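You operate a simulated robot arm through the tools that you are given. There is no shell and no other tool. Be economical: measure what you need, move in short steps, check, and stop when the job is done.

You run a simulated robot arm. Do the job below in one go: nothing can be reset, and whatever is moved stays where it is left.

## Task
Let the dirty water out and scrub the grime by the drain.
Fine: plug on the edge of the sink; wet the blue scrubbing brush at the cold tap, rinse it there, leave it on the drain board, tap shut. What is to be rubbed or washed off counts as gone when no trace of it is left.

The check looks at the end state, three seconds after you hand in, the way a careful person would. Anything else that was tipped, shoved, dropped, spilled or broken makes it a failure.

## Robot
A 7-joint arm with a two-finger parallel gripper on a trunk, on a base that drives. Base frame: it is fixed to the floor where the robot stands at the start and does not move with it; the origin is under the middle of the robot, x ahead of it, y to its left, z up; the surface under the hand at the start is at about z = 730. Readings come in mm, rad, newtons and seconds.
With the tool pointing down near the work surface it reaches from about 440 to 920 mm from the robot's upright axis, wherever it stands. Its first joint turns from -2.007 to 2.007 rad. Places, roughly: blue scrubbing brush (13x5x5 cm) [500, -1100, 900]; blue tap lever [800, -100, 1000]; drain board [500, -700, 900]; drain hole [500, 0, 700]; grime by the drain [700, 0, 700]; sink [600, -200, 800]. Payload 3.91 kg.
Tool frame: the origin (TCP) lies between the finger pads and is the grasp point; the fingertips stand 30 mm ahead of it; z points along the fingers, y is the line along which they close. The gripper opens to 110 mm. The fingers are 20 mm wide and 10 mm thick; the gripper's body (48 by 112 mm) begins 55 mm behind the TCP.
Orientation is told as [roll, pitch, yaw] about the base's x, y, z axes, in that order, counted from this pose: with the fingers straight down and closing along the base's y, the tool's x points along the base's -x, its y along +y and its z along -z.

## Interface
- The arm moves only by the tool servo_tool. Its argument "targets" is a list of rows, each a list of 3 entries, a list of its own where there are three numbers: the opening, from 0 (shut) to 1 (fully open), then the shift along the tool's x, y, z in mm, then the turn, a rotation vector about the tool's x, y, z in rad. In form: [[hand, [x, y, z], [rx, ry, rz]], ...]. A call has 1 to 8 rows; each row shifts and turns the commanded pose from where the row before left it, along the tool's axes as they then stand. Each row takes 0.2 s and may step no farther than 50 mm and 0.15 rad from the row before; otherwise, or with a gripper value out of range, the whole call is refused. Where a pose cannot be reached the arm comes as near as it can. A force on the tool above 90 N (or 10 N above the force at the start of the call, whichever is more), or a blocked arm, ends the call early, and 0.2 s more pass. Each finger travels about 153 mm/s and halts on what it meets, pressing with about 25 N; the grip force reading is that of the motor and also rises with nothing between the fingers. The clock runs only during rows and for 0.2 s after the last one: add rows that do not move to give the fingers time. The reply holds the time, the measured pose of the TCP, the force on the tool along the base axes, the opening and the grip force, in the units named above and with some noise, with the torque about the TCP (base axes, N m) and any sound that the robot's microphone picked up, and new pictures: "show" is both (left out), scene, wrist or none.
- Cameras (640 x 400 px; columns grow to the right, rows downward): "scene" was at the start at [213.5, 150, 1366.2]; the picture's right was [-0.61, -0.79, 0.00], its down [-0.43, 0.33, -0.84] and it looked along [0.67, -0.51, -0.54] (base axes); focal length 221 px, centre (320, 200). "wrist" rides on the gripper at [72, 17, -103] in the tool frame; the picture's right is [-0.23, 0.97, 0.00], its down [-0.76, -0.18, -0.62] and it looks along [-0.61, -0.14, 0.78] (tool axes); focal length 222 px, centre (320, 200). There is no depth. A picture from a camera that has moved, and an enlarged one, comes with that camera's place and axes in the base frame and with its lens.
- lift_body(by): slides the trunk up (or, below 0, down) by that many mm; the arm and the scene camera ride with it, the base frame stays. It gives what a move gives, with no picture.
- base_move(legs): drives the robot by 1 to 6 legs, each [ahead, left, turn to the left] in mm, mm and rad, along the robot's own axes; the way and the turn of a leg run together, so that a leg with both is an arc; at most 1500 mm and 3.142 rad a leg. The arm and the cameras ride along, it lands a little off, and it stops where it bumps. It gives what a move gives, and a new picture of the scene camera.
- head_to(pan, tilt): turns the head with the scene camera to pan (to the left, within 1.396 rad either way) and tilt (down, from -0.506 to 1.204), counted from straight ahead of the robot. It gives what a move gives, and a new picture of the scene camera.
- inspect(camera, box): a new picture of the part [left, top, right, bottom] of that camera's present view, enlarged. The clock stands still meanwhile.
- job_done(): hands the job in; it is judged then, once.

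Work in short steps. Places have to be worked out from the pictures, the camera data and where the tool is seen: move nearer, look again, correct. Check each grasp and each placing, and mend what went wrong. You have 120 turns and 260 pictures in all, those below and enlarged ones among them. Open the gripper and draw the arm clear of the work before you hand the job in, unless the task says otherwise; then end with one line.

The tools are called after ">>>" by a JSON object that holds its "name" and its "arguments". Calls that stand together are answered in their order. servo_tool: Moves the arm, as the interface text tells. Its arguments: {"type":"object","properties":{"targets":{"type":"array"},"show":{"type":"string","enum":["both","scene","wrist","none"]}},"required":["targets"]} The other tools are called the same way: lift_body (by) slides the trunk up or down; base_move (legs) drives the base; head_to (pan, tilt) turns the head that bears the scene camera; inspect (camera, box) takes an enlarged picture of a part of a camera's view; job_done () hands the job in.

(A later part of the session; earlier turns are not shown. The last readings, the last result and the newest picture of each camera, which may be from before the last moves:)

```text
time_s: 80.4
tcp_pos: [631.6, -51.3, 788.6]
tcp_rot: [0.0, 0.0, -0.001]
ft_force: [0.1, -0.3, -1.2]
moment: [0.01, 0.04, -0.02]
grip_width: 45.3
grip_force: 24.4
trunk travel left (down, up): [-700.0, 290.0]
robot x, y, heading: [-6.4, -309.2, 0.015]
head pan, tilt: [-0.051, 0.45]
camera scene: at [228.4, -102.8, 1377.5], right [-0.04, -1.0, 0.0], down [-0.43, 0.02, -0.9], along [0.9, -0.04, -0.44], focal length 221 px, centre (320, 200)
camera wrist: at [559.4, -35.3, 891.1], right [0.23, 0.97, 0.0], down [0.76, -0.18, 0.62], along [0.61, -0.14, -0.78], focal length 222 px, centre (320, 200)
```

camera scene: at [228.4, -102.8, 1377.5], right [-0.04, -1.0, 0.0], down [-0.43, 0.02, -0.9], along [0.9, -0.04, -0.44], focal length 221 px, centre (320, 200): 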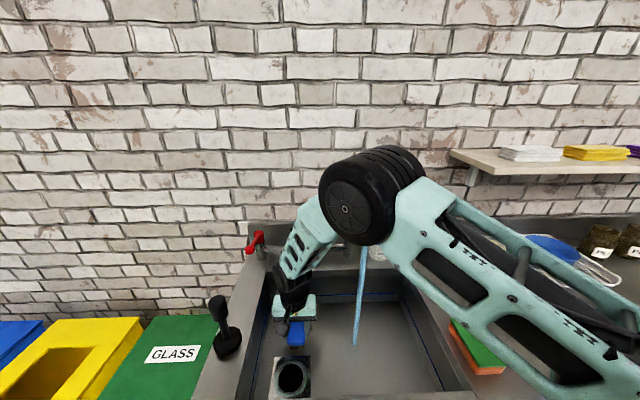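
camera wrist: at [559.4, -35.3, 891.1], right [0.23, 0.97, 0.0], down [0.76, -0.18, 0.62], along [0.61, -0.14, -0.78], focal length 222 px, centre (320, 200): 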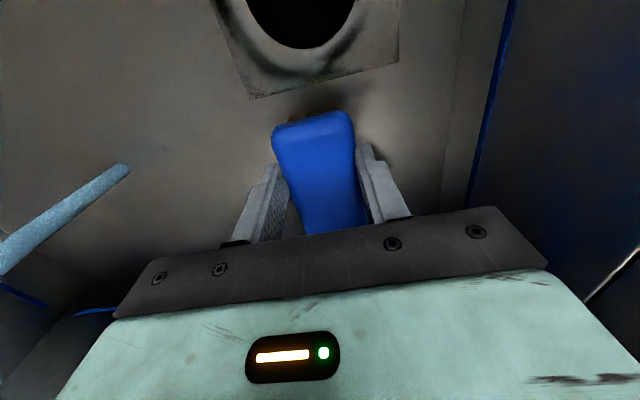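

The pressure has eased off, as the brush settled a little in the grip. I lift and look at what is left.

>>> {"name": "servo_tool", "arguments": {"targets": [[0.2, [0, -20, -40], [0, 0, 0]], [0.2, [10, -40, -20], [0, 0, 0]], [0.2, [10, -30, 0], [0, 0, 0]], [0.2, [0, 0, 0], [0, 0, 0]]], "show": "wrist"}}

>>> {"name": "inspect", "arguments": {"camera": "scene", "box": [240, 260, 400, 380]}}

```text
time_s: 81.4
tcp_pos: [613.7, -142.2, 847.7]
tcp_rot: [-0.001, 0.0, -0.001]
ft_force: [-0.2, 0.9, -2.0]
moment: [-0.02, 0.07, -0.01]
grip_width: 45.5
grip_force: 25.3
trunk travel left (down, up): [-700.0, 290.0]
robot x, y, heading: [-6.2, -306.7, 0.009]
head pan, tilt: [-0.051, 0.45]
camera wrist: at [540.8, -126.5, 951.3], right [0.23, 0.97, 0.0], down [0.76, -0.18, 0.62], along [0.61, -0.14, -0.78], focal length 222 px, centre (320, 200)
```

wrist: 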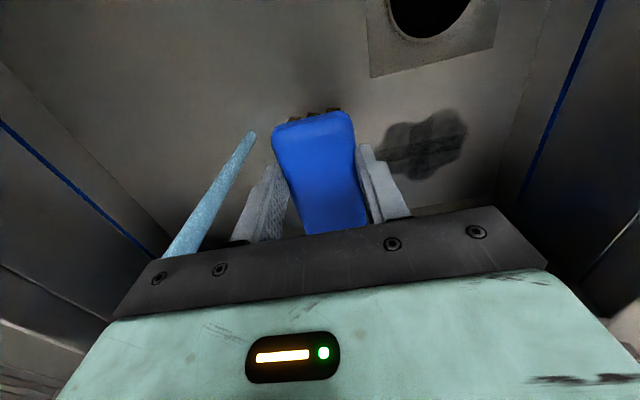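

```text
3.33 times, centred on (320, 320) of scene
camera zoom: at [228.3, -102.7, 1377.5], right [-0.04, -1.0, 0.0], down [-0.43, 0.02, -0.9], along [0.9, -0.04, -0.44], focal length 738 px, centre (320, -200)
```

zoom: 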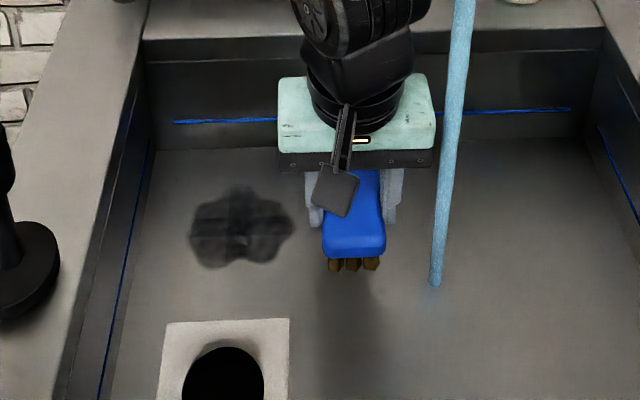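

The grime has turned to a paler wet film at x 621–694, y −97…−5; more scrubbing needed. I go back with firmer pressure.

>>> {"name": "servo_tool", "arguments": {"targets": [[0.2, [-15, 45, 0], [0, 0, 0]], [0.2, [-15, 40, 20], [0, 0, 0]], [0.2, [0, 0, 35], [0, 0, 0]], [0.2, [0, 0, 6], [0, 0, 0]], [0.2, [0, 0, 4], [0, 0, 0]], [0.2, [0, 0, 0], [0, 0, 0]]], "show": "none"}}

```text
time_s: 82.8
tcp_pos: [644.4, -56.6, 786.9]
tcp_rot: [0.001, -0.003, -0.001]
ft_force: [-2.2, -3.8, 23.1]
moment: [-0.16, 0.06, 0.01]
grip_width: 45.8
grip_force: 25.5
trunk travel left (down, up): [-700.0, 290.0]
robot x, y, heading: [-6.0, -307.8, 0.01]
head pan, tilt: [-0.051, 0.45]
```

23 N again. I scrub the whole patch, feeding down slightly to keep pressure.

>>> {"name": "servo_tool", "arguments": {"targets": [[0.2, [20, 8, 0.5], [0, 0, 0]], [0.2, [-24, 8, 0.5], [0, 0, 0]], [0.2, [22, 8, 0.5], [0, 0, 0]], [0.2, [-22, 6, 0.5], [0, 0, 0]], [0.2, [22, -6, 0.5], [0, 0, 0]], [0.2, [-22, -8, 0.5], [0, 0, 0]], [0.2, [22, -8, 0.5], [0, 0, 0]], [0.2, [-22, -8, 0.5], [0, 0, 0]]], "show": "none"}}

>>> {"name": "servo_tool", "arguments": {"targets": [[0.2, [22, -8, 0.5], [0, 0, 0]], [0.2, [-22, -8, 0.5], [0, 0, 0]], [0.2, [22, -8, 0.5], [0, 0, 0]], [0.2, [-22, 0, 0.5], [0, 0, 0]], [0.2, [22, 8, 0.5], [0, 0, 0]], [0.2, [-22, 8, 0.5], [0, 0, 0]], [0.2, [22, 8, 0.5], [0, 0, 0]], [0.2, [-22, 8, 0], [0, 0, 0]]], "show": "none"}}

>>> {"name": "servo_tool", "arguments": {"targets": [[0.2, [0, -20, -40], [0, 0, 0]], [0.2, [20, -40, -20], [0, 0, 0]], [0.2, [10, -30, 0], [0, 0, 0]], [0.2, [0, 0, 0], [0, 0, 0]]], "show": "wrist"}}

>>> {"name": "inspect", "arguments": {"camera": "scene", "box": [240, 260, 400, 380]}}

```text
time_s: 84.6
tcp_pos: [646.4, -57.5, 779.6]
tcp_rot: [-0.003, 0.002, -0.002]
ft_force: [-4.6, 1.0, 11.6]
moment: [0.19, 0.21, -0.14]
grip_width: 45.2
grip_force: 24.6
trunk travel left (down, up): [-700.0, 290.0]
robot x, y, heading: [-6.3, -304.4, 0.013]
head pan, tilt: [-0.051, 0.45]
```

```text
time_s: 86.4
tcp_pos: [642.2, -49.1, 773.4]
tcp_rot: [-0.003, 0.004, 0.0]
ft_force: [-7.1, -1.3, 14.4]
moment: [0.09, 0.37, 0.06]
grip_width: 45.5
grip_force: 25.1
trunk travel left (down, up): [-700.0, 290.0]
robot x, y, heading: [-2.2, -307.9, 0.012]
head pan, tilt: [-0.051, 0.45]
```

```text
time_s: 87.4
tcp_pos: [616.5, -139.8, 834.0]
tcp_rot: [0.0, -0.001, -0.003]
ft_force: [0.4, -0.7, -1.2]
moment: [-0.03, 0.04, 0.02]
grip_width: 45.9
grip_force: 25.2
trunk travel left (down, up): [-700.0, 290.0]
robot x, y, heading: [-2.5, -305.2, 0.015]
head pan, tilt: [-0.051, 0.45]
camera wrist: at [543.8, -122.6, 937.7], right [0.23, 0.97, 0.0], down [0.76, -0.18, 0.62], along [0.61, -0.14, -0.78], focal length 222 px, centre (320, 200)
```

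wrist: 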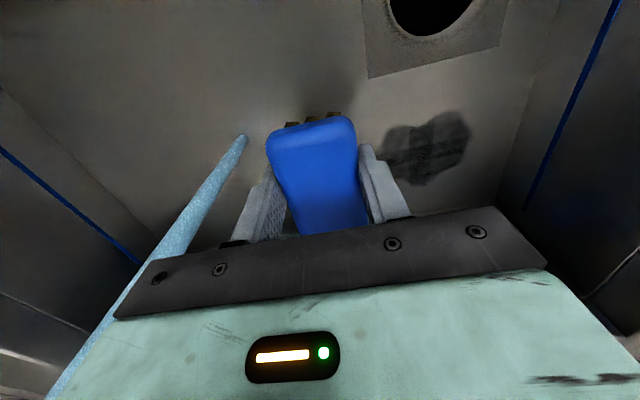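

```text
3.33 times, centred on (320, 320) of scene
camera zoom: at [228.3, -102.7, 1377.5], right [-0.04, -1.0, 0.0], down [-0.43, 0.02, -0.9], along [0.9, -0.04, -0.44], focal length 738 px, centre (320, -200)
```

zoom: 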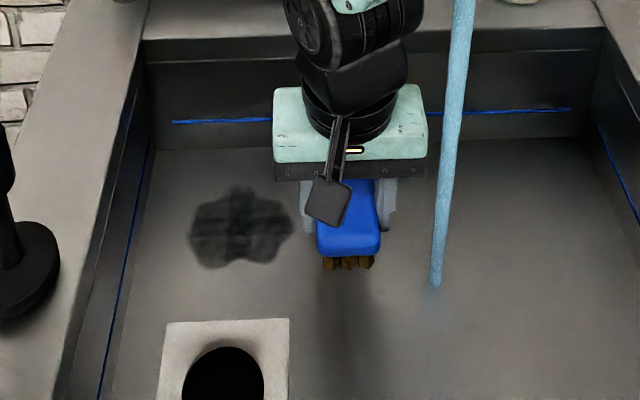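

The brush has crept up in the grip. I enlarge the patch to compare where it has gone.

>>> {"name": "inspect", "arguments": {"camera": "scene", "box": [278, 300, 326, 332]}}

>>> {"name": "inspect", "arguments": {"camera": "wrist", "box": [360, 90, 500, 195]}}

```text
12.50 times, centred on (302, 316) of scene
camera zoom: at [228.3, -102.7, 1377.5], right [-0.04, -1.0, 0.0], down [-0.43, 0.02, -0.9], along [0.9, -0.04, -0.44], focal length 2767 px, centre (545, -1250)
```

zoom: 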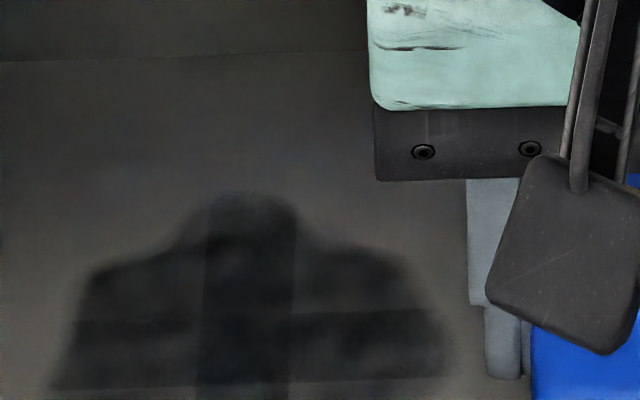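

```text
3.81 times, centred on (430, 142) of wrist
camera zoom: at [543.8, -122.6, 937.7], right [0.23, 0.97, 0.0], down [0.76, -0.18, 0.62], along [0.61, -0.14, -0.78], focal length 846 px, centre (-99, 419)
```

zoom: 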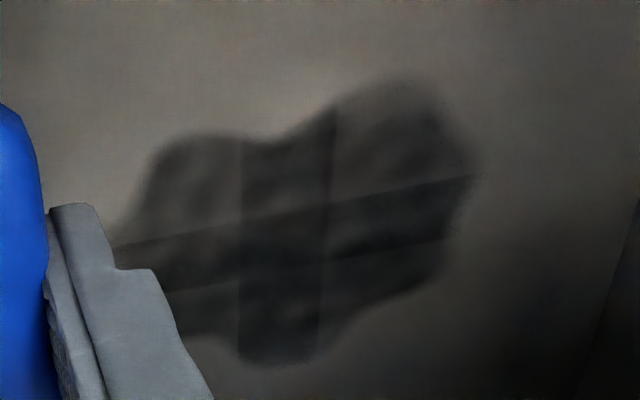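

Only a translucent film is left everywhere, darker where cells overlap. The brush bottom is now almost level with the fingertips, so I set it on the sink floor and take it again higher up.

>>> {"name": "servo_tool", "arguments": {"targets": [[0.2, [0, 5, 40], [0, 0, 0]], [0.2, [0, 0, 12], [0, 0, 0]], [0.2, [0, 0, 4], [0, 0, 0]], [0.2, [0, 0, 0], [0, 0, 0]]], "show": "none"}}

```text
time_s: 88.4
tcp_pos: [615.8, -132.0, 778.9]
tcp_rot: [0.001, 0.0, -0.002]
ft_force: [-0.4, 0.1, -1.4]
moment: [0.02, 0.08, -0.02]
grip_width: 45.6
grip_force: 25.2
trunk travel left (down, up): [-700.0, 290.0]
robot x, y, heading: [-4.0, -307.8, 0.012]
head pan, tilt: [-0.051, 0.45]
```

>>> {"name": "servo_tool", "arguments": {"targets": [[0.2, [0, 0, 3], [0, 0, 0]], [0.2, [0, 0, 2], [0, 0, 0]], [0.2, [0, 0, 2], [0, 0, 0]], [0.2, [0, 0, 0], [0, 0, 0]]], "show": "none"}}

```text
time_s: 89.4
tcp_pos: [616.7, -133.0, 772.9]
tcp_rot: [0.001, -0.002, -0.001]
ft_force: [-1.8, -4.1, 17.1]
moment: [-0.12, 0.54, 0.07]
grip_width: 45.8
grip_force: 24.8
trunk travel left (down, up): [-700.0, 290.0]
robot x, y, heading: [-4.0, -307.9, 0.006]
head pan, tilt: [-0.051, 0.45]
```

Brush presses on the floor (17 N). I open, rise 18 mm and close again.

>>> {"name": "servo_tool", "arguments": {"targets": [[0.7, [0, 0, -2], [0, 0, 0]], [0.7, [0, 0, 0], [0, 0, 0]], [0.7, [0, 0, -17], [0, 0, 0]], [0.5, [0, 0, 0], [0, 0, 0]], [0.2, [0, 0, 0], [0, 0, 0]], [0.2, [0, 0, 0], [0, 0, 0]], [0.2, [0, 0, 0], [0, 0, 0]]], "show": "wrist"}}

```text
time_s: 91.0
tcp_pos: [616.3, -134.4, 790.3]
tcp_rot: [0.0, 0.0, -0.002]
ft_force: [-0.6, 0.8, -1.1]
moment: [0.04, -0.04, 0.04]
grip_width: 45.4
grip_force: 25.0
trunk travel left (down, up): [-700.0, 290.0]
robot x, y, heading: [-1.8, -305.7, 0.013]
head pan, tilt: [-0.051, 0.45]
camera wrist: at [543.1, -117.8, 894.1], right [0.23, 0.97, 0.0], down [0.76, -0.18, 0.62], along [0.61, -0.14, -0.78], focal length 222 px, centre (320, 200)
```

wrist: 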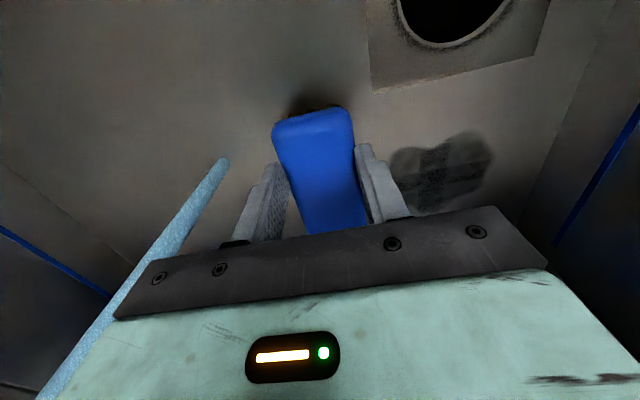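

A good new grip. For a baseline I enlarge the patch once more, then scrub again with moderate pressure.

>>> {"name": "inspect", "arguments": {"camera": "scene", "box": [272, 300, 328, 335]}}

>>> {"name": "servo_tool", "arguments": {"targets": [[0.2, [-10, 20, -20], [0, 0, 0]], [0.2, [-10, 40, 0], [0, 0, 0]], [0.2, [0, 0, 16], [0, 0, 0]], [0.2, [0, 0, 5], [0, 0, 0]], [0.2, [0, 0, 2], [0, 0, 0]], [0.2, [0, 0, 0], [0, 0, 0]]], "show": "none"}}

```text
11.43 times, centred on (300, 318) of scene
camera zoom: at [228.2, -102.8, 1377.6], right [-0.04, -1.0, 0.0], down [-0.43, 0.02, -0.9], along [0.9, -0.04, -0.44], focal length 2530 px, centre (549, -1143)
```

zoom: 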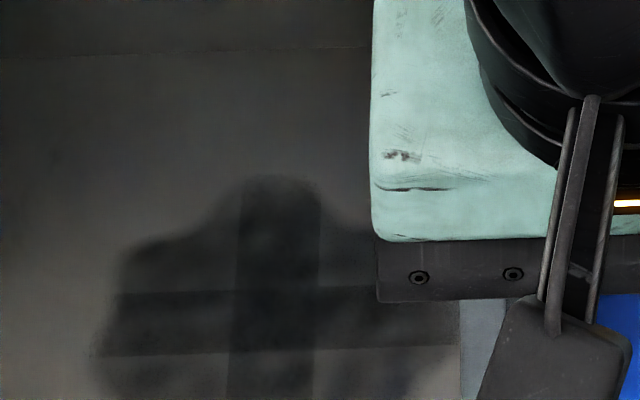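

```text
time_s: 92.4
tcp_pos: [636.3, -74.6, 790.6]
tcp_rot: [0.0, -0.001, -0.001]
ft_force: [-5.2, -4.9, 22.1]
moment: [-0.2, 0.19, 0.03]
grip_width: 45.7
grip_force: 24.8
trunk travel left (down, up): [-700.0, 290.0]
robot x, y, heading: [-3.2, -304.1, 0.01]
head pan, tilt: [-0.051, 0.45]
```

22 N contact. This time I rub in long strokes across y.

>>> {"name": "servo_tool", "arguments": {"targets": [[0.2, [0, -12, 0], [0, 0, 0]], [0.2, [0, 32, 0], [0, 0, 0]], [0.2, [0, 30, 0], [0, 0, 0]], [0.2, [0, -30, 0.5], [0, 0, 0]], [0.2, [0, -32, 0], [0, 0, 0]], [0.2, [-12, 32, 0], [0, 0, 0]], [0.2, [0, 30, 0.5], [0, 0, 0]], [0.2, [0, -30, 0], [0, 0, 0]]], "show": "none"}}

>>> {"name": "servo_tool", "arguments": {"targets": [[0.2, [0, -32, 0.5], [0, 0, 0]], [0.2, [24, 32, 0], [0, 0, 0]], [0.2, [0, 30, 0.5], [0, 0, 0]], [0.2, [0, -30, 0], [0, 0, 0]], [0.2, [0, -32, 0.5], [0, 0, 0]], [0.2, [0, -10, -30], [0, 0, 0]], [0.2, [10, -40, -20], [0, 0, 0]], [0.2, [0, 0, 0], [0, 0, 0]]], "show": "wrist"}}

>>> {"name": "inspect", "arguments": {"camera": "scene", "box": [272, 300, 328, 335]}}

```text
time_s: 94.2
tcp_pos: [648.5, -53.9, 788.8]
tcp_rot: [0.001, -0.002, -0.002]
ft_force: [2.8, 4.1, 11.1]
moment: [0.3, -0.08, -0.1]
grip_width: 45.3
grip_force: 25.3
trunk travel left (down, up): [-700.0, 290.0]
robot x, y, heading: [-2.9, -303.4, 0.015]
head pan, tilt: [-0.051, 0.45]
```

```text
time_s: 96.0
tcp_pos: [615.5, -136.7, 835.1]
tcp_rot: [-0.002, 0.001, -0.001]
ft_force: [0.2, -0.3, -1.5]
moment: [-0.05, 0.05, -0.02]
grip_width: 45.4
grip_force: 24.7
trunk travel left (down, up): [-700.0, 290.0]
robot x, y, heading: [-4.0, -305.9, 0.009]
head pan, tilt: [-0.051, 0.45]
camera wrist: at [543.2, -119.5, 937.1], right [0.23, 0.97, 0.0], down [0.76, -0.18, 0.62], along [0.61, -0.14, -0.78], focal length 222 px, centre (320, 200)
```

wrist: 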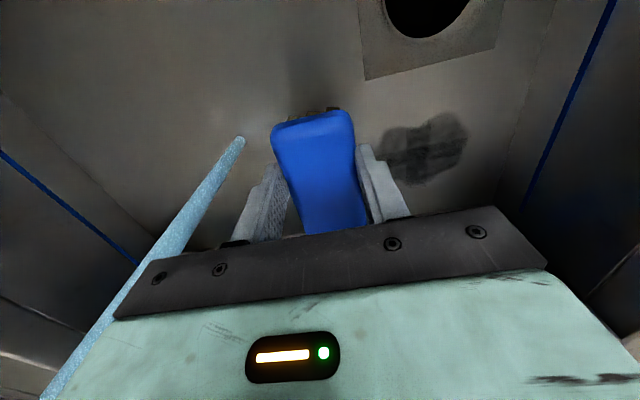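

```text
11.43 times, centred on (300, 318) of scene
camera zoom: at [228.4, -102.7, 1377.5], right [-0.04, -1.0, 0.0], down [-0.43, 0.02, -0.9], along [0.9, -0.04, -0.44], focal length 2530 px, centre (549, -1143)
```

zoom: 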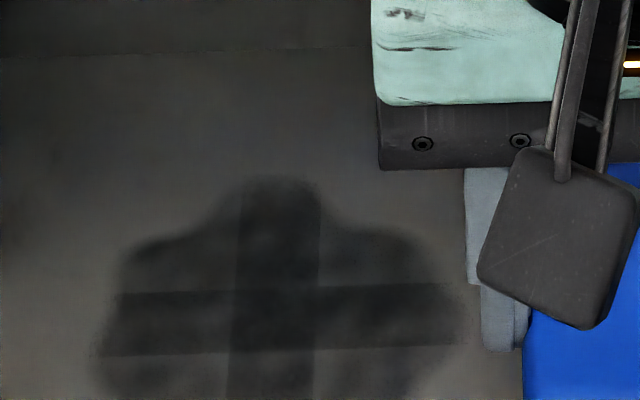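

No change from dry rubbing with the now dirty brush. I rinse the brush in the stream (same tilted approach), then rub again.

>>> {"name": "servo_tool", "arguments": {"targets": [[0.2, [20, 20, -40], [0, 0, 0]], [0.2, [28, 20, -40], [0, 0, 0]], [0.2, [0, 0, 0], [0, -0.15, 0]], [0.2, [0, 0, 0], [0, -0.15, 0]], [0.2, [0, -43, 0], [0, 0, 0]], [0.2, [0, -42, 0], [0, 0, 0]], [0.2, [0, -40, 0], [0, 0, 0]], [0.2, [0, 0, 0], [0, 0, 0]]], "show": "wrist"}}

```text
refused: row 2 steps farther than a row can; nothing moved
```

One row was too long; I resend with shorter rows.

>>> {"name": "servo_tool", "arguments": {"targets": [[0.2, [20, 15, -40], [0, 0, 0]], [0.2, [28, 10, -38], [0, 0, 0]], [0.2, [0, 0, 0], [0, -0.15, 0]], [0.2, [0, 0, 0], [0, -0.15, 0]], [0.2, [0, -35, 0], [0, 0, 0]], [0.2, [0, -40, 0], [0, 0, 0]], [0.2, [0, -38, 0], [0, 0, 0]], [0.2, [0, 0, 0], [0, 0, 0]]], "show": "wrist"}}

```text
time_s: 97.8
tcp_pos: [568.0, -223.5, 914.9]
tcp_rot: [0.001, -0.3, -0.001]
ft_force: [0.0, 0.5, -1.1]
moment: [-0.01, 0.07, 0.07]
grip_width: 45.4
grip_force: 24.7
trunk travel left (down, up): [-700.0, 290.0]
robot x, y, heading: [-6.0, -303.7, 0.013]
head pan, tilt: [-0.051, 0.45]
camera wrist: at [467.9, -207.8, 992.6], right [0.22, 0.97, 0.07], down [0.54, -0.18, 0.82], along [0.81, -0.14, -0.57], focal length 222 px, centre (320, 200)
```

wrist: 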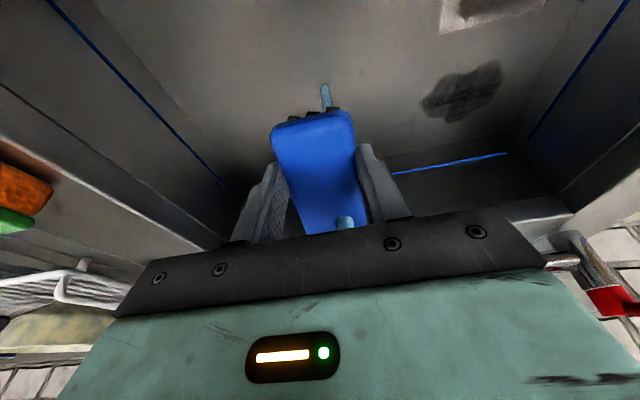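

The stream strikes the brush about its middle. I rinse for a few seconds, sweeping a little.

>>> {"name": "servo_tool", "arguments": {"targets": [[0.2, [10, 4, -3], [0, 0, 0]], [0.2, [0, 4, 0], [0, 0, 0]], [0.2, [-10, 0, 3], [0, 0, 0]], [0.2, [0, 0, 0], [0, 0, 0]], [0.2, [10, 0, -3], [0, 0, 0]], [0.2, [0, -5, 0], [0, 0, 0]], [0.2, [-10, 0, 3], [0, 0, 0]], [0.2, [0, 0, 0], [0, 0, 0]]], "show": "none"}}

>>> {"name": "servo_tool", "arguments": {"targets": [[0.2, [0, 0, 0], [0, 0, 0]], [0.2, [10, 0, -3], [0, 0, 0]], [0.2, [0, 0, 0], [0, 0, 0]], [0.2, [0, 0, 0], [0, 0, 0]], [0.2, [-10, 0, 3], [0, 0, 0]], [0.2, [0, 45, 0], [0, 0, 0]], [0.2, [0, 48, 0], [0, 0, 0]], [0.2, [0, 48, 0], [0, 0, 0]]], "show": "none"}}

>>> {"name": "servo_tool", "arguments": {"targets": [[0.2, [0, 20, 0], [0, 0.15, 0]], [0.2, [0, 0, 0], [0, 0.15, 0]], [0.2, [-40, 0, 20], [0, 0, 0]], [0.2, [-34, 0, 30], [0, 0, 0]], [0.2, [0, 0, 40], [0, 0, 0]], [0.2, [0, 0, 28], [0, 0, 0]], [0.2, [0, 0, 8], [0, 0, 0]], [0.2, [0, 0, 0], [0, 0, 0]]], "show": "wrist"}}

```text
time_s: 99.6
tcp_pos: [566.9, -220.6, 915.7]
tcp_rot: [0.0, -0.302, 0.0]
ft_force: [-0.9, -0.3, -0.2]
moment: [-0.01, 0.03, 0.02]
grip_width: 45.6
grip_force: 24.7
trunk travel left (down, up): [-700.0, 290.0]
robot x, y, heading: [-3.0, -302.9, 0.009]
head pan, tilt: [-0.051, 0.45]
```

```text
time_s: 101.4
tcp_pos: [568.0, -77.2, 914.9]
tcp_rot: [0.003, -0.301, -0.005]
ft_force: [0.7, -0.4, -0.6]
moment: [0.01, 0.07, -0.03]
grip_width: 45.6
grip_force: 25.5
trunk travel left (down, up): [-700.0, 290.0]
robot x, y, heading: [-7.0, -303.3, 0.006]
head pan, tilt: [-0.051, 0.45]
```

```text
time_s: 103.2
tcp_pos: [640.7, -58.7, 787.4]
tcp_rot: [0.001, 0.0, -0.002]
ft_force: [0.7, -0.6, -1.4]
moment: [-0.01, 0.05, -0.02]
grip_width: 45.5
grip_force: 25.1
trunk travel left (down, up): [-700.0, 290.0]
robot x, y, heading: [-4.5, -307.4, 0.009]
head pan, tilt: [-0.051, 0.45]
camera wrist: at [567.4, -43.2, 890.8], right [0.23, 0.97, 0.0], down [0.76, -0.18, 0.62], along [0.61, -0.14, -0.78], focal length 222 px, centre (320, 200)
```

wrist: 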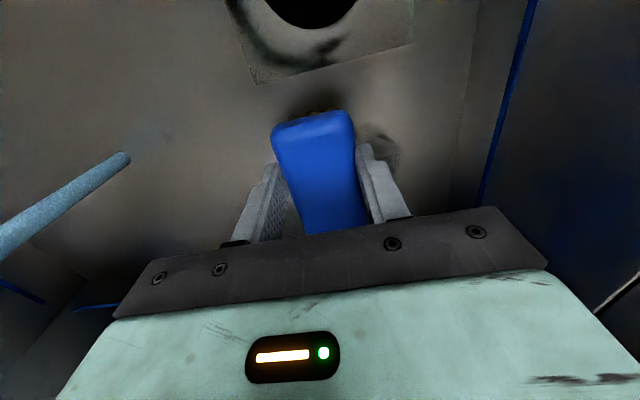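

Back on the patch, just above the floor. I press and scrub again with the rinsed, wet brush.

>>> {"name": "servo_tool", "arguments": {"targets": [[0.2, [0, 0, 4], [0, 0, 0]], [0.2, [0, 16, 1], [0, 0, 0]], [0.2, [0, 16, 0.5], [0, 0, 0]], [0.2, [0, -30, 0], [0, 0, 0]], [0.2, [0, -30, 0], [0, 0, 0]], [0.2, [0, 30, 0.5], [0, 0, 0]], [0.2, [0, 30, 0], [0, 0, 0]], [0.2, [0, -30, 0], [0, 0, 0]]], "show": "none"}}

>>> {"name": "servo_tool", "arguments": {"targets": [[0.2, [16, -30, 0.5], [0, 0, 0]], [0.2, [-26, 10, 0], [0, 0, 0]], [0.2, [26, 10, 0], [0, 0, 0]], [0.2, [-26, 10, 0.5], [0, 0, 0]], [0.2, [26, 10, 0], [0, 0, 0]], [0.2, [-26, 10, 0], [0, 0, 0]], [0.2, [26, 10, 0.5], [0, 0, 0]], [0.2, [-20, -20, 0], [0, 0, 0]]], "show": "none"}}

>>> {"name": "servo_tool", "arguments": {"targets": [[0.2, [0, -10, -40], [0, 0, 0]], [0.2, [15, -40, -10], [0, 0, 0]], [0.2, [15, -40, 0], [0, 0, 0]], [0.2, [0, 0, 0], [0, 0, 0]]], "show": "wrist"}}

>>> {"name": "inspect", "arguments": {"camera": "scene", "box": [272, 300, 328, 335]}}

```text
time_s: 105.0
tcp_pos: [639.7, -58.4, 781.1]
tcp_rot: [-0.001, -0.001, -0.002]
ft_force: [0.7, 0.5, 0.2]
moment: [0.01, -0.11, -0.07]
grip_width: 45.2
grip_force: 25.2
trunk travel left (down, up): [-700.0, 290.0]
robot x, y, heading: [-3.6, -306.8, 0.014]
head pan, tilt: [-0.051, 0.45]
```

```text
time_s: 106.8
tcp_pos: [645.9, -46.2, 780.1]
tcp_rot: [0.0, -0.001, 0.001]
ft_force: [-1.7, -0.4, 4.5]
moment: [-0.01, 0.16, 0.0]
grip_width: 45.4
grip_force: 25.5
trunk travel left (down, up): [-700.0, 290.0]
robot x, y, heading: [-4.9, -306.0, 0.009]
head pan, tilt: [-0.051, 0.45]
```

```text
time_s: 107.8
tcp_pos: [616.1, -139.3, 832.8]
tcp_rot: [0.0, 0.0, -0.001]
ft_force: [0.1, -0.4, -2.6]
moment: [-0.03, 0.05, 0.02]
grip_width: 45.3
grip_force: 25.8
trunk travel left (down, up): [-700.0, 290.0]
robot x, y, heading: [-4.1, -309.4, 0.014]
head pan, tilt: [-0.051, 0.45]
camera wrist: at [542.0, -123.0, 935.2], right [0.23, 0.97, 0.0], down [0.76, -0.18, 0.62], along [0.61, -0.14, -0.78], focal length 222 px, centre (320, 200)
```

wrist: 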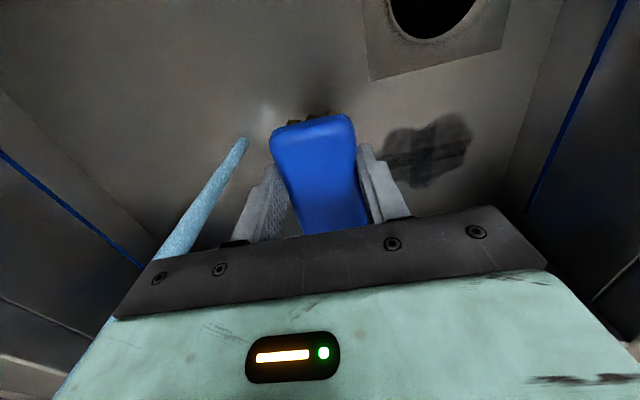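

```text
11.43 times, centred on (300, 318) of scene
camera zoom: at [228.3, -102.7, 1377.5], right [-0.04, -1.0, 0.0], down [-0.43, 0.02, -0.9], along [0.9, -0.04, -0.44], focal length 2530 px, centre (549, -1143)
```

zoom: 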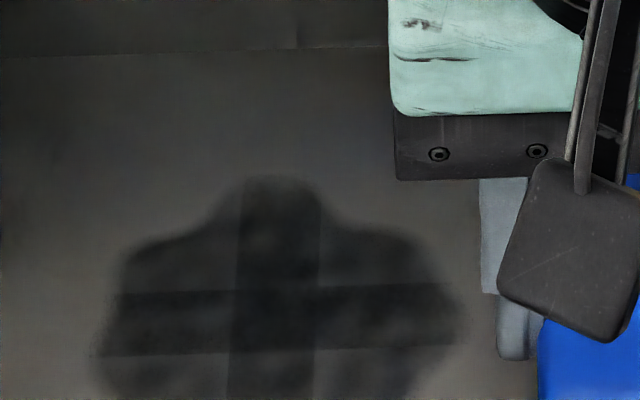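

No visible change, so I need to understand the state. I look closely at the bristles and the patch with the wrist camera.

>>> {"name": "inspect", "arguments": {"camera": "wrist", "box": [250, 90, 370, 165]}}

>>> {"name": "inspect", "arguments": {"camera": "wrist", "box": [365, 95, 485, 195]}}

>>> {"name": "inspect", "arguments": {"camera": "scene", "box": [300, 290, 380, 340]}}

```text
5.33 times, centred on (310, 128) of wrist
camera zoom: at [542.0, -123.0, 935.2], right [0.23, 0.97, 0.0], down [0.76, -0.18, 0.62], along [0.61, -0.14, -0.78], focal length 1185 px, centre (373, 587)
```

zoom: 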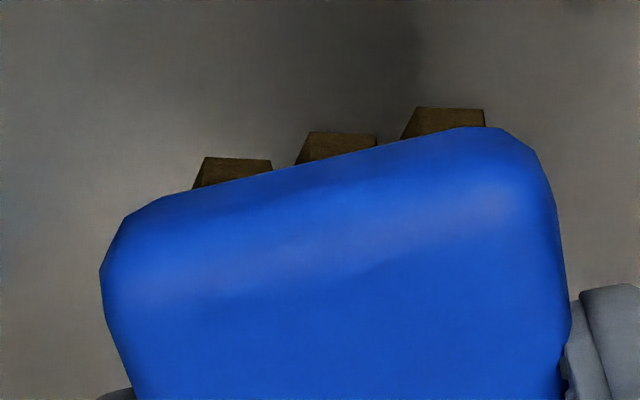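

```text
4.00 times, centred on (425, 145) of wrist
camera zoom: at [542.0, -123.0, 935.2], right [0.23, 0.97, 0.0], down [0.76, -0.18, 0.62], along [0.61, -0.14, -0.78], focal length 888 px, centre (-100, 420)
```

zoom: 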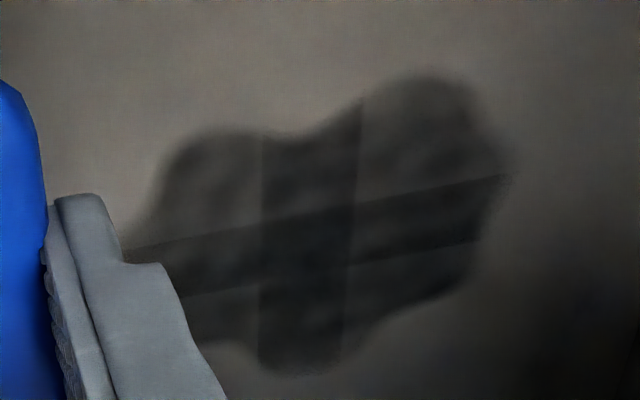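

```text
8.00 times, centred on (340, 315) of scene
camera zoom: at [228.3, -102.7, 1377.5], right [-0.04, -1.0, 0.0], down [-0.43, 0.02, -0.9], along [0.9, -0.04, -0.44], focal length 1771 px, centre (160, -720)
```

zoom: 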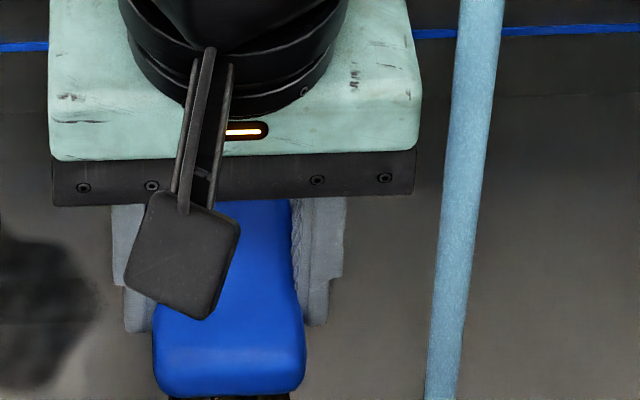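

The film looks uniform over the whole patch. I re-seat the brush in the grip once more so that I can press steadily.

>>> {"name": "servo_tool", "arguments": {"targets": [[0.2, [-10, 25, 36], [0, 0, 0]], [0.2, [-10, 25, 12], [0, 0, 0]], [0.2, [0, 0, 5], [0, 0, 0]], [0.2, [0, 0, 0], [0, 0, 0]], [0.7, [0, 0, 0], [0, 0, 0]], [0.7, [0, 0, 0], [0, 0, 0]], [0.7, [0, 0, -10], [0, 0, 0]], [0.7, [0, 0, 0], [0, 0, 0]]], "show": "wrist"}}

```text
time_s: 109.6
tcp_pos: [635.3, -87.5, 788.9]
tcp_rot: [-0.001, -0.001, -0.003]
ft_force: [-1.0, -0.4, 1.0]
moment: [0.04, 0.03, 0.01]
grip_width: 77.0
grip_force: 0.0
trunk travel left (down, up): [-700.0, 290.0]
robot x, y, heading: [0.6, -307.0, 0.013]
head pan, tilt: [-0.051, 0.45]
camera wrist: at [561.9, -71.5, 891.3], right [0.23, 0.97, 0.0], down [0.76, -0.18, 0.62], along [0.61, -0.14, -0.78], focal length 222 px, centre (320, 200)
```

wrist: 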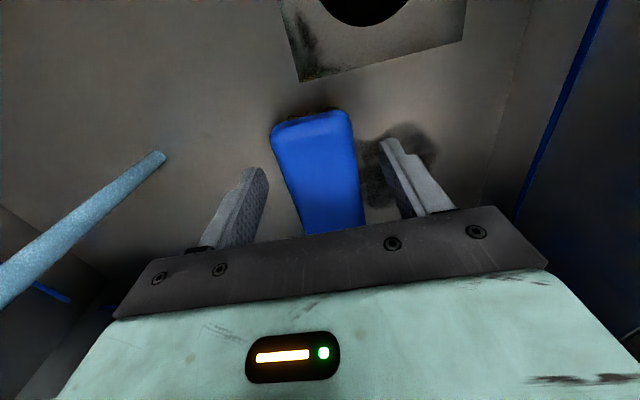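

The brush sits flat. I close, press about 3 mm and rub along y and x with steady pressure.

>>> {"name": "servo_tool", "arguments": {"targets": [[0.4, [0, 0, 3], [0, 0, 0]], [0.2, [0, 0, 0], [0, 0, 0]], [0.2, [0, 0, 0], [0, 0, 0]], [0.2, [0, 0, 3], [0, 0, 0]], [0.2, [0, 20, 0], [0, 0, 0]], [0.2, [0, 20, 0], [0, 0, 0]], [0.2, [0, 20, 0], [0, 0, 0]], [0.2, [0, 0, 0], [0, 0, 0]]], "show": "none"}}

>>> {"name": "servo_tool", "arguments": {"targets": [[0.2, [0, -20, 0.5], [0, 0, 0]], [0.2, [0, -20, 0], [0, 0, 0]], [0.2, [0, -20, 0], [0, 0, 0]], [0.2, [0, 20, 0.5], [0, 0, 0]], [0.2, [0, 20, 0], [0, 0, 0]], [0.2, [0, 20, 0.5], [0, 0, 0]], [0.2, [0, -20, 0], [0, 0, 0]], [0.2, [0, 0, 0], [0, 0, 0]]], "show": "none"}}

```text
time_s: 111.4
tcp_pos: [634.9, -26.9, 782.1]
tcp_rot: [0.0, -0.002, -0.001]
ft_force: [0.6, -8.0, 21.4]
moment: [-0.24, -0.2, -0.02]
grip_width: 45.6
grip_force: 25.0
trunk travel left (down, up): [-700.0, 290.0]
robot x, y, heading: [0.5, -301.7, 0.012]
head pan, tilt: [-0.051, 0.45]
```

```text
time_s: 113.2
tcp_pos: [635.1, -47.4, 780.5]
tcp_rot: [0.0, 0.001, -0.001]
ft_force: [-0.3, 2.3, 4.8]
moment: [0.09, 0.2, -0.06]
grip_width: 45.4
grip_force: 25.0
trunk travel left (down, up): [-700.0, 290.0]
robot x, y, heading: [-3.2, -307.7, 0.013]
head pan, tilt: [-0.051, 0.45]
```

Good contact this time. A few more strokes along x while the pressure is topped up, then lift and look.

>>> {"name": "servo_tool", "arguments": {"targets": [[0.2, [18, -20, 2], [0, 0, 0]], [0.2, [-28, 5, 0.5], [0, 0, 0]], [0.2, [28, 12, 0.5], [0, 0, 0]], [0.2, [-28, 10, 0.5], [0, 0, 0]], [0.2, [28, 10, 0.5], [0, 0, 0]], [0.2, [-28, 8, 0.5], [0, 0, 0]], [0.2, [18, -25, 0], [0, 0, 0]], [0.2, [0, 0, 0], [0, 0, 0]]], "show": "none"}}

>>> {"name": "servo_tool", "arguments": {"targets": [[0.2, [0, -10, -40], [0, 0, 0]], [0.2, [10, -40, -15], [0, 0, 0]], [0.2, [10, -40, 0], [0, 0, 0]], [0.2, [0, 0, 0], [0, 0, 0]]], "show": "wrist"}}

>>> {"name": "inspect", "arguments": {"camera": "scene", "box": [272, 300, 328, 335]}}

```text
time_s: 115.0
tcp_pos: [624.8, -47.6, 774.0]
tcp_rot: [-0.001, 0.0, 0.0]
ft_force: [0.6, 1.4, 3.6]
moment: [0.14, -0.37, 0.17]
grip_width: 45.7
grip_force: 25.2
trunk travel left (down, up): [-700.0, 290.0]
robot x, y, heading: [-3.3, -307.6, 0.013]
head pan, tilt: [-0.051, 0.45]
```

```text
time_s: 116.0
tcp_pos: [605.4, -136.9, 831.8]
tcp_rot: [0.001, 0.001, -0.004]
ft_force: [0.5, -0.4, -0.8]
moment: [0.0, 0.05, 0.0]
grip_width: 45.6
grip_force: 24.9
trunk travel left (down, up): [-700.0, 290.0]
robot x, y, heading: [-5.2, -306.8, 0.005]
head pan, tilt: [-0.051, 0.45]
camera wrist: at [532.4, -121.1, 933.9], right [0.23, 0.97, 0.0], down [0.76, -0.18, 0.62], along [0.61, -0.14, -0.78], focal length 222 px, centre (320, 200)
```

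wrist: 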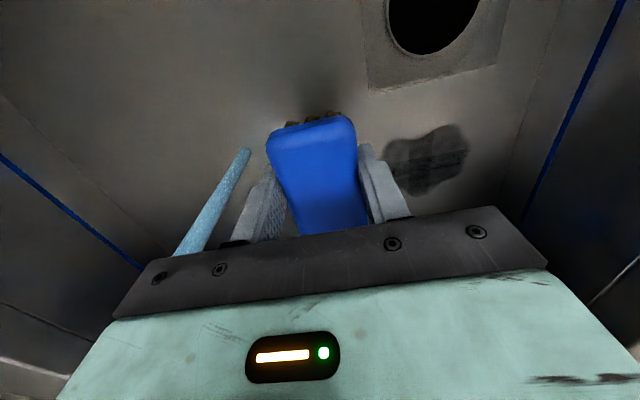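

```text
11.43 times, centred on (300, 318) of scene
camera zoom: at [228.3, -102.7, 1377.5], right [-0.04, -1.0, 0.0], down [-0.43, 0.02, -0.9], along [0.9, -0.04, -0.44], focal length 2530 px, centre (549, -1143)
```

zoom: 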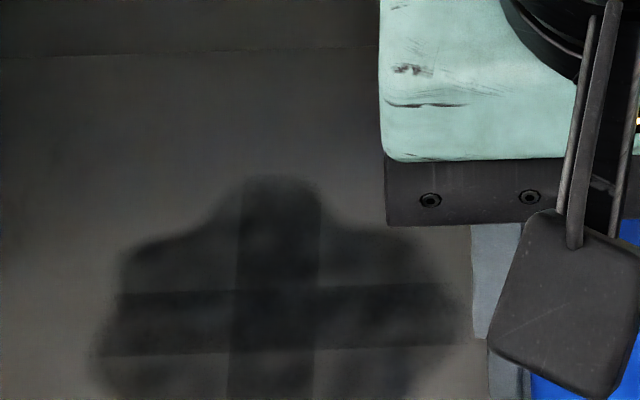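

Again unchanged. For a fair comparison I take the very same view as after the first scrub.

>>> {"name": "inspect", "arguments": {"camera": "scene", "box": [240, 260, 400, 380]}}

```text
3.33 times, centred on (320, 320) of scene
camera zoom: at [228.3, -102.7, 1377.5], right [-0.04, -1.0, 0.0], down [-0.43, 0.02, -0.9], along [0.9, -0.04, -0.44], focal length 738 px, centre (320, -200)
```

zoom: 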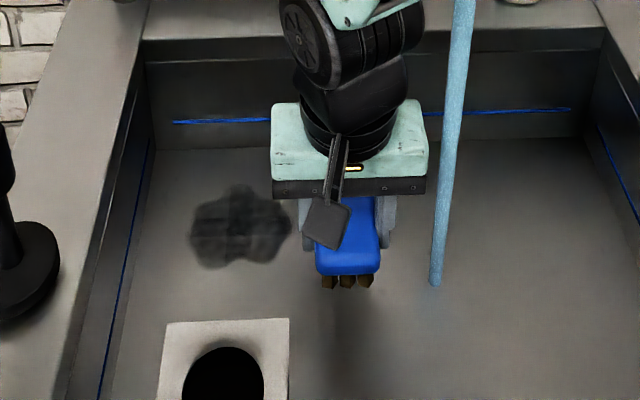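

The patch now looks like an even damp mark; I'll see whether it dries while I go on. First I re-seat the brush in the grip on the clear floor, then rinse it.

>>> {"name": "servo_tool", "arguments": {"targets": [[0.2, [0, 0, 40], [0, 0, 0]], [0.2, [0, 0, 14], [0, 0, 0]], [0.2, [0, 0, 5], [0, 0, 0]], [0.2, [0, 0, 0], [0, 0, 0]]], "show": "none"}}

```text
time_s: 117.0
tcp_pos: [605.4, -138.7, 772.1]
tcp_rot: [0.001, -0.003, -0.002]
ft_force: [0.1, -4.0, 22.5]
moment: [-0.2, -0.01, 0.08]
grip_width: 46.0
grip_force: 24.4
trunk travel left (down, up): [-700.0, 290.0]
robot x, y, heading: [-4.2, -306.4, 0.012]
head pan, tilt: [-0.051, 0.45]
```

>>> {"name": "servo_tool", "arguments": {"targets": [[0.7, [0, 0, -2], [0, 0, 0]], [0.7, [0, 0, 0], [0, 0, 0]], [0.7, [0, 0, -17], [0, 0, 0]], [0.5, [0, 0, 0], [0, 0, 0]], [0.2, [0, 0, 0], [0, 0, 0]], [0.2, [0, 0, 0], [0, 0, 0]], [0.2, [0, 0, -40], [0, 0, 0]], [0.2, [10, 5, -40], [0, 0, 0]]], "show": "wrist"}}

```text
time_s: 118.8
tcp_pos: [599.0, -132.3, 871.5]
tcp_rot: [-0.002, 0.001, -0.003]
ft_force: [0.3, 0.4, -1.2]
moment: [0.05, 0.07, 0.04]
grip_width: 45.3
grip_force: 25.6
trunk travel left (down, up): [-700.0, 290.0]
robot x, y, heading: [-1.8, -308.9, 0.012]
head pan, tilt: [-0.051, 0.45]
camera wrist: at [525.3, -116.4, 974.8], right [0.23, 0.97, 0.0], down [0.76, -0.18, 0.62], along [0.61, -0.14, -0.78], focal length 222 px, centre (320, 200)
```

wrist: 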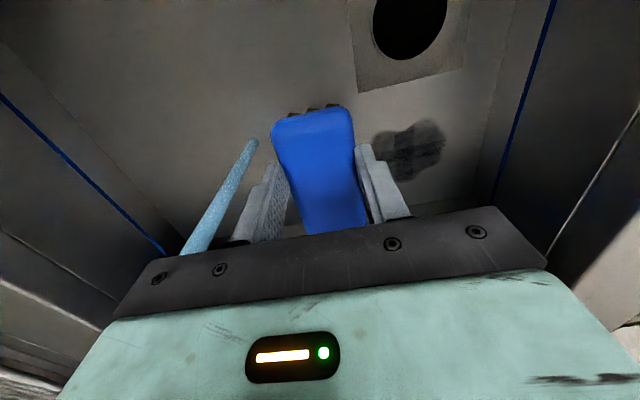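

Gripped well. Now to the stream again, tilted, for a thorough rinse.

>>> {"name": "servo_tool", "arguments": {"targets": [[0.2, [20, 10, -24], [0, 0, 0]], [0.2, [18, 10, -20], [0, 0, 0]], [0.2, [0, 0, 0], [0, -0.15, 0]], [0.2, [0, 0, 0], [0, -0.15, 0]], [0.2, [0, -36, 0], [0, 0, 0]], [0.2, [0, -36, 0], [0, 0, 0]], [0.2, [0, -35, 0], [0, 0, 0]], [0.2, [0, 0, 0], [0, 0, 0]]], "show": "wrist"}}

>>> {"name": "servo_tool", "arguments": {"targets": [[0.2, [8, 4, -2], [0, 0, 0]], [0.2, [0, 0, 0], [0, 0, 0]], [0.2, [8, 0, -2], [0, 0, 0]], [0.2, [0, -6, 0], [0, 0, 0]], [0.2, [-16, 0, 4], [0, 0, 0]], [0.2, [0, 0, 0], [0, 0, 0]], [0.2, [0, 4, 0], [0, 0, 0]], [0.2, [0, 0, 0], [0, 0, 0]]], "show": "none"}}

>>> {"name": "servo_tool", "arguments": {"targets": [[0.2, [-8, 0, 2], [0, 0, 0]], [0.2, [0, 0, 0], [0, 0, 0]], [0.2, [8, -4, -2], [0, 0, 0]], [0.2, [0, 0, 0], [0, 0, 0]], [0.2, [12, 0, -3], [0, 0, 0]], [0.2, [0, 0, 0], [0, 0, 0]], [0.2, [-6, 0, 1], [0, 0, 0]], [0.2, [0, 0, 0], [0, 0, 0]]], "show": "wrist"}}

>>> {"name": "inspect", "arguments": {"camera": "scene", "box": [240, 260, 400, 380]}}

```text
time_s: 120.6
tcp_pos: [558.9, -220.9, 916.1]
tcp_rot: [0.0, -0.3, -0.003]
ft_force: [0.0, 0.5, -1.7]
moment: [0.0, 0.03, -0.01]
grip_width: 45.4
grip_force: 25.2
trunk travel left (down, up): [-700.0, 290.0]
robot x, y, heading: [-5.8, -302.6, 0.011]
head pan, tilt: [-0.051, 0.45]
camera wrist: at [459.4, -204.4, 992.5], right [0.22, 0.97, 0.07], down [0.54, -0.18, 0.82], along [0.81, -0.14, -0.57], focal length 222 px, centre (320, 200)
```

wrist: 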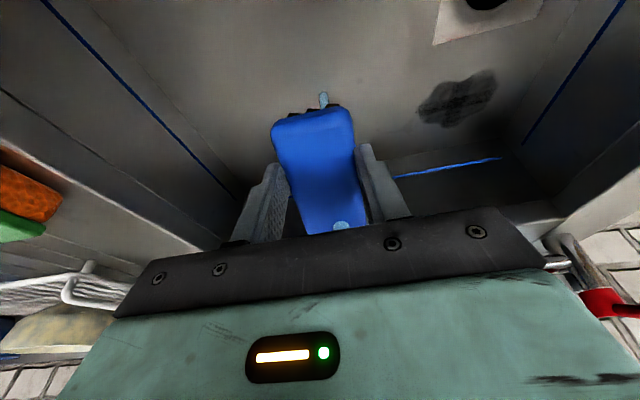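

```text
time_s: 122.4
tcp_pos: [557.9, -217.6, 916.4]
tcp_rot: [-0.001, -0.299, -0.003]
ft_force: [0.6, 0.1, -1.1]
moment: [0.02, 0.04, -0.01]
grip_width: 45.5
grip_force: 24.7
trunk travel left (down, up): [-700.0, 290.0]
robot x, y, heading: [-5.9, -302.8, 0.015]
head pan, tilt: [-0.051, 0.45]
```

```text
time_s: 124.2
tcp_pos: [552.5, -220.4, 914.5]
tcp_rot: [0.0, -0.299, -0.002]
ft_force: [0.1, -0.8, -1.9]
moment: [0.0, 0.04, 0.0]
grip_width: 45.3
grip_force: 24.9
trunk travel left (down, up): [-700.0, 290.0]
robot x, y, heading: [-2.5, -303.1, 0.008]
head pan, tilt: [-0.051, 0.45]
camera wrist: at [451.5, -205.2, 991.5], right [0.22, 0.97, 0.07], down [0.54, -0.18, 0.82], along [0.81, -0.14, -0.57], focal length 222 px, centre (320, 200)
```

wrist: 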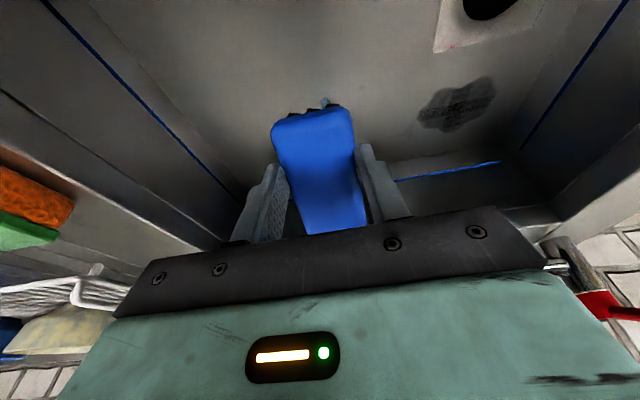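

```text
3.33 times, centred on (320, 320) of scene
camera zoom: at [228.3, -102.8, 1377.6], right [-0.04, -1.0, 0.0], down [-0.43, 0.02, -0.9], along [0.9, -0.04, -0.44], focal length 738 px, centre (320, -200)
```

zoom: 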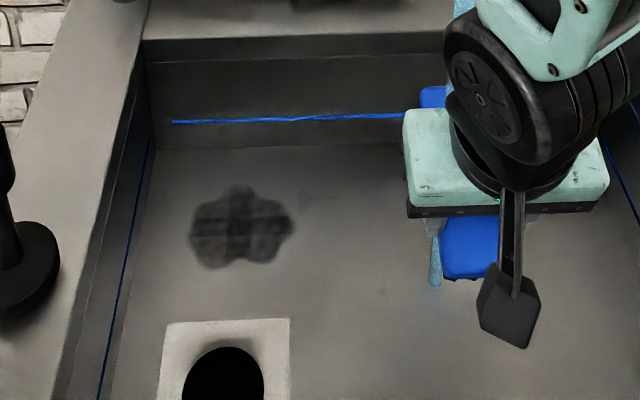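

Re-reckoning from the brush's apparent size, its top lies about 25 mm beyond the TCP, the sink floor is near z 715 and the stream at about (617, −216). I centre the brush on the stream (TCP x ≈ 580) and rinse a few seconds more.

>>> {"name": "servo_tool", "arguments": {"targets": [[0.2, [-13, 4, 4], [0, 0, 0]], [0.2, [-13, 0, 4], [0, 0, 0]], [0.2, [0, 0, 0], [0, 0, 0]], [0.2, [0, 0, 0], [0, 0, 0]], [0.2, [0, 0, 0], [0, 0, 0]], [0.2, [0, 0, 0], [0, 0, 0]], [0.2, [0, 0, 0], [0, 0, 0]], [0.2, [0, 0, 0], [0, 0, 0]]], "show": "wrist"}}

>>> {"name": "servo_tool", "arguments": {"targets": [[0.2, [0, -6, 0], [0, 0, 0]], [0.2, [0, 0, 0], [0, 0, 0]], [0.2, [0, 0, 0], [0, 0, 0]], [0.2, [0, 6, 0], [0, 0, 0]], [0.2, [0, 0, 0], [0, 0, 0]], [0.2, [0, 0, 0], [0, 0, 0]], [0.2, [0, 0, 0], [0, 0, 0]], [0.2, [0, 0, 0], [0, 0, 0]]], "show": "none"}}

>>> {"name": "inspect", "arguments": {"camera": "scene", "box": [240, 260, 400, 380]}}

```text
time_s: 126.0
tcp_pos: [578.4, -217.6, 914.6]
tcp_rot: [0.0, -0.3, -0.002]
ft_force: [-0.2, 0.0, -0.6]
moment: [0.0, 0.04, 0.01]
grip_width: 45.3
grip_force: 25.0
trunk travel left (down, up): [-700.0, 290.0]
robot x, y, heading: [-5.4, -304.3, 0.014]
head pan, tilt: [-0.051, 0.45]
camera wrist: at [478.5, -201.0, 991.4], right [0.22, 0.97, 0.07], down [0.54, -0.18, 0.82], along [0.81, -0.14, -0.57], focal length 222 px, centre (320, 200)
```

wrist: 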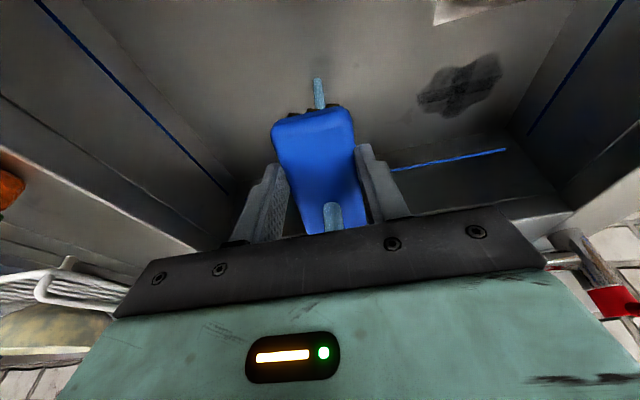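

```text
time_s: 127.8
tcp_pos: [579.4, -217.9, 913.5]
tcp_rot: [-0.001, -0.3, -0.001]
ft_force: [-1.2, -0.3, -1.0]
moment: [0.04, 0.02, -0.01]
grip_width: 45.4
grip_force: 24.6
trunk travel left (down, up): [-700.0, 290.0]
robot x, y, heading: [-3.3, -302.5, 0.005]
head pan, tilt: [-0.051, 0.45]
```

```text
3.33 times, centred on (320, 320) of scene
camera zoom: at [228.3, -102.8, 1377.6], right [-0.04, -1.0, 0.0], down [-0.43, 0.02, -0.9], along [0.9, -0.04, -0.44], focal length 738 px, centre (320, -200)
```

zoom: 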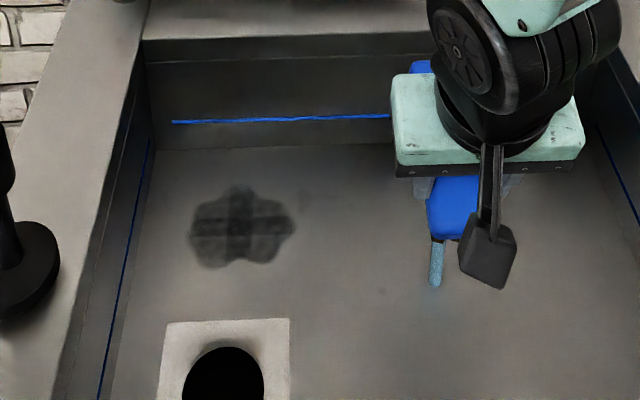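

The patch seems slightly paler than a few seconds ago, which fits drying. I wait a few seconds here and compare.

>>> {"name": "servo_tool", "arguments": {"targets": [[0.2, [0, 0, 0], [0, 0, 0]], [0.2, [0, 0, 0], [0, 0, 0]], [0.2, [0, 0, 0], [0, 0, 0]], [0.2, [0, 0, 0], [0, 0, 0]], [0.2, [0, 0, 0], [0, 0, 0]], [0.2, [0, 0, 0], [0, 0, 0]], [0.2, [0, 0, 0], [0, 0, 0]], [0.2, [0, 0, 0], [0, 0, 0]]], "show": "none"}}

>>> {"name": "servo_tool", "arguments": {"targets": [[0.2, [0, 0, 0], [0, 0, 0]], [0.2, [0, 0, 0], [0, 0, 0]], [0.2, [0, 0, 0], [0, 0, 0]], [0.2, [0, 0, 0], [0, 0, 0]], [0.2, [0, 0, 0], [0, 0, 0]], [0.2, [0, 0, 0], [0, 0, 0]], [0.2, [0, 0, 0], [0, 0, 0]], [0.2, [0, 0, 0], [0, 0, 0]]], "show": "none"}}

>>> {"name": "servo_tool", "arguments": {"targets": [[0.2, [0, 0, 0], [0, 0, 0]], [0.2, [0, 0, 0], [0, 0, 0]], [0.2, [0, 0, 0], [0, 0, 0]], [0.2, [0, 0, 0], [0, 0, 0]], [0.2, [0, 0, 0], [0, 0, 0]], [0.2, [0, 0, 0], [0, 0, 0]], [0.2, [0, 0, 0], [0, 0, 0]], [0.2, [0, 0, 0], [0, 0, 0]]], "show": "none"}}

>>> {"name": "inspect", "arguments": {"camera": "scene", "box": [240, 260, 400, 380]}}

```text
time_s: 129.6
tcp_pos: [579.0, -216.9, 915.2]
tcp_rot: [0.0, -0.3, -0.003]
ft_force: [0.1, 0.2, -0.4]
moment: [0.0, 0.05, 0.01]
grip_width: 45.6
grip_force: 25.2
trunk travel left (down, up): [-700.0, 290.0]
robot x, y, heading: [-5.1, -303.3, 0.011]
head pan, tilt: [-0.051, 0.45]
```

```text
time_s: 131.4
tcp_pos: [579.2, -218.2, 915.3]
tcp_rot: [0.0, -0.302, -0.002]
ft_force: [0.1, 0.3, -1.0]
moment: [-0.02, 0.04, -0.03]
grip_width: 45.2
grip_force: 25.1
trunk travel left (down, up): [-700.0, 290.0]
robot x, y, heading: [-5.4, -307.3, 0.017]
head pan, tilt: [-0.051, 0.45]
```

```text
time_s: 133.2
tcp_pos: [579.0, -216.9, 913.9]
tcp_rot: [0.001, -0.301, -0.003]
ft_force: [0.7, -0.1, -1.0]
moment: [0.0, 0.02, 0.01]
grip_width: 45.4
grip_force: 24.6
trunk travel left (down, up): [-700.0, 290.0]
robot x, y, heading: [-3.6, -305.2, 0.017]
head pan, tilt: [-0.051, 0.45]
```

```text
3.33 times, centred on (320, 320) of scene
camera zoom: at [228.3, -102.8, 1377.6], right [-0.04, -1.0, 0.0], down [-0.43, 0.02, -0.9], along [0.9, -0.04, -0.44], focal length 738 px, centre (320, -200)
```

zoom: 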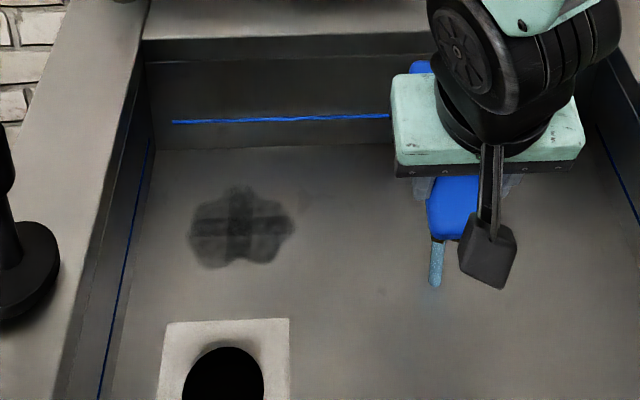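

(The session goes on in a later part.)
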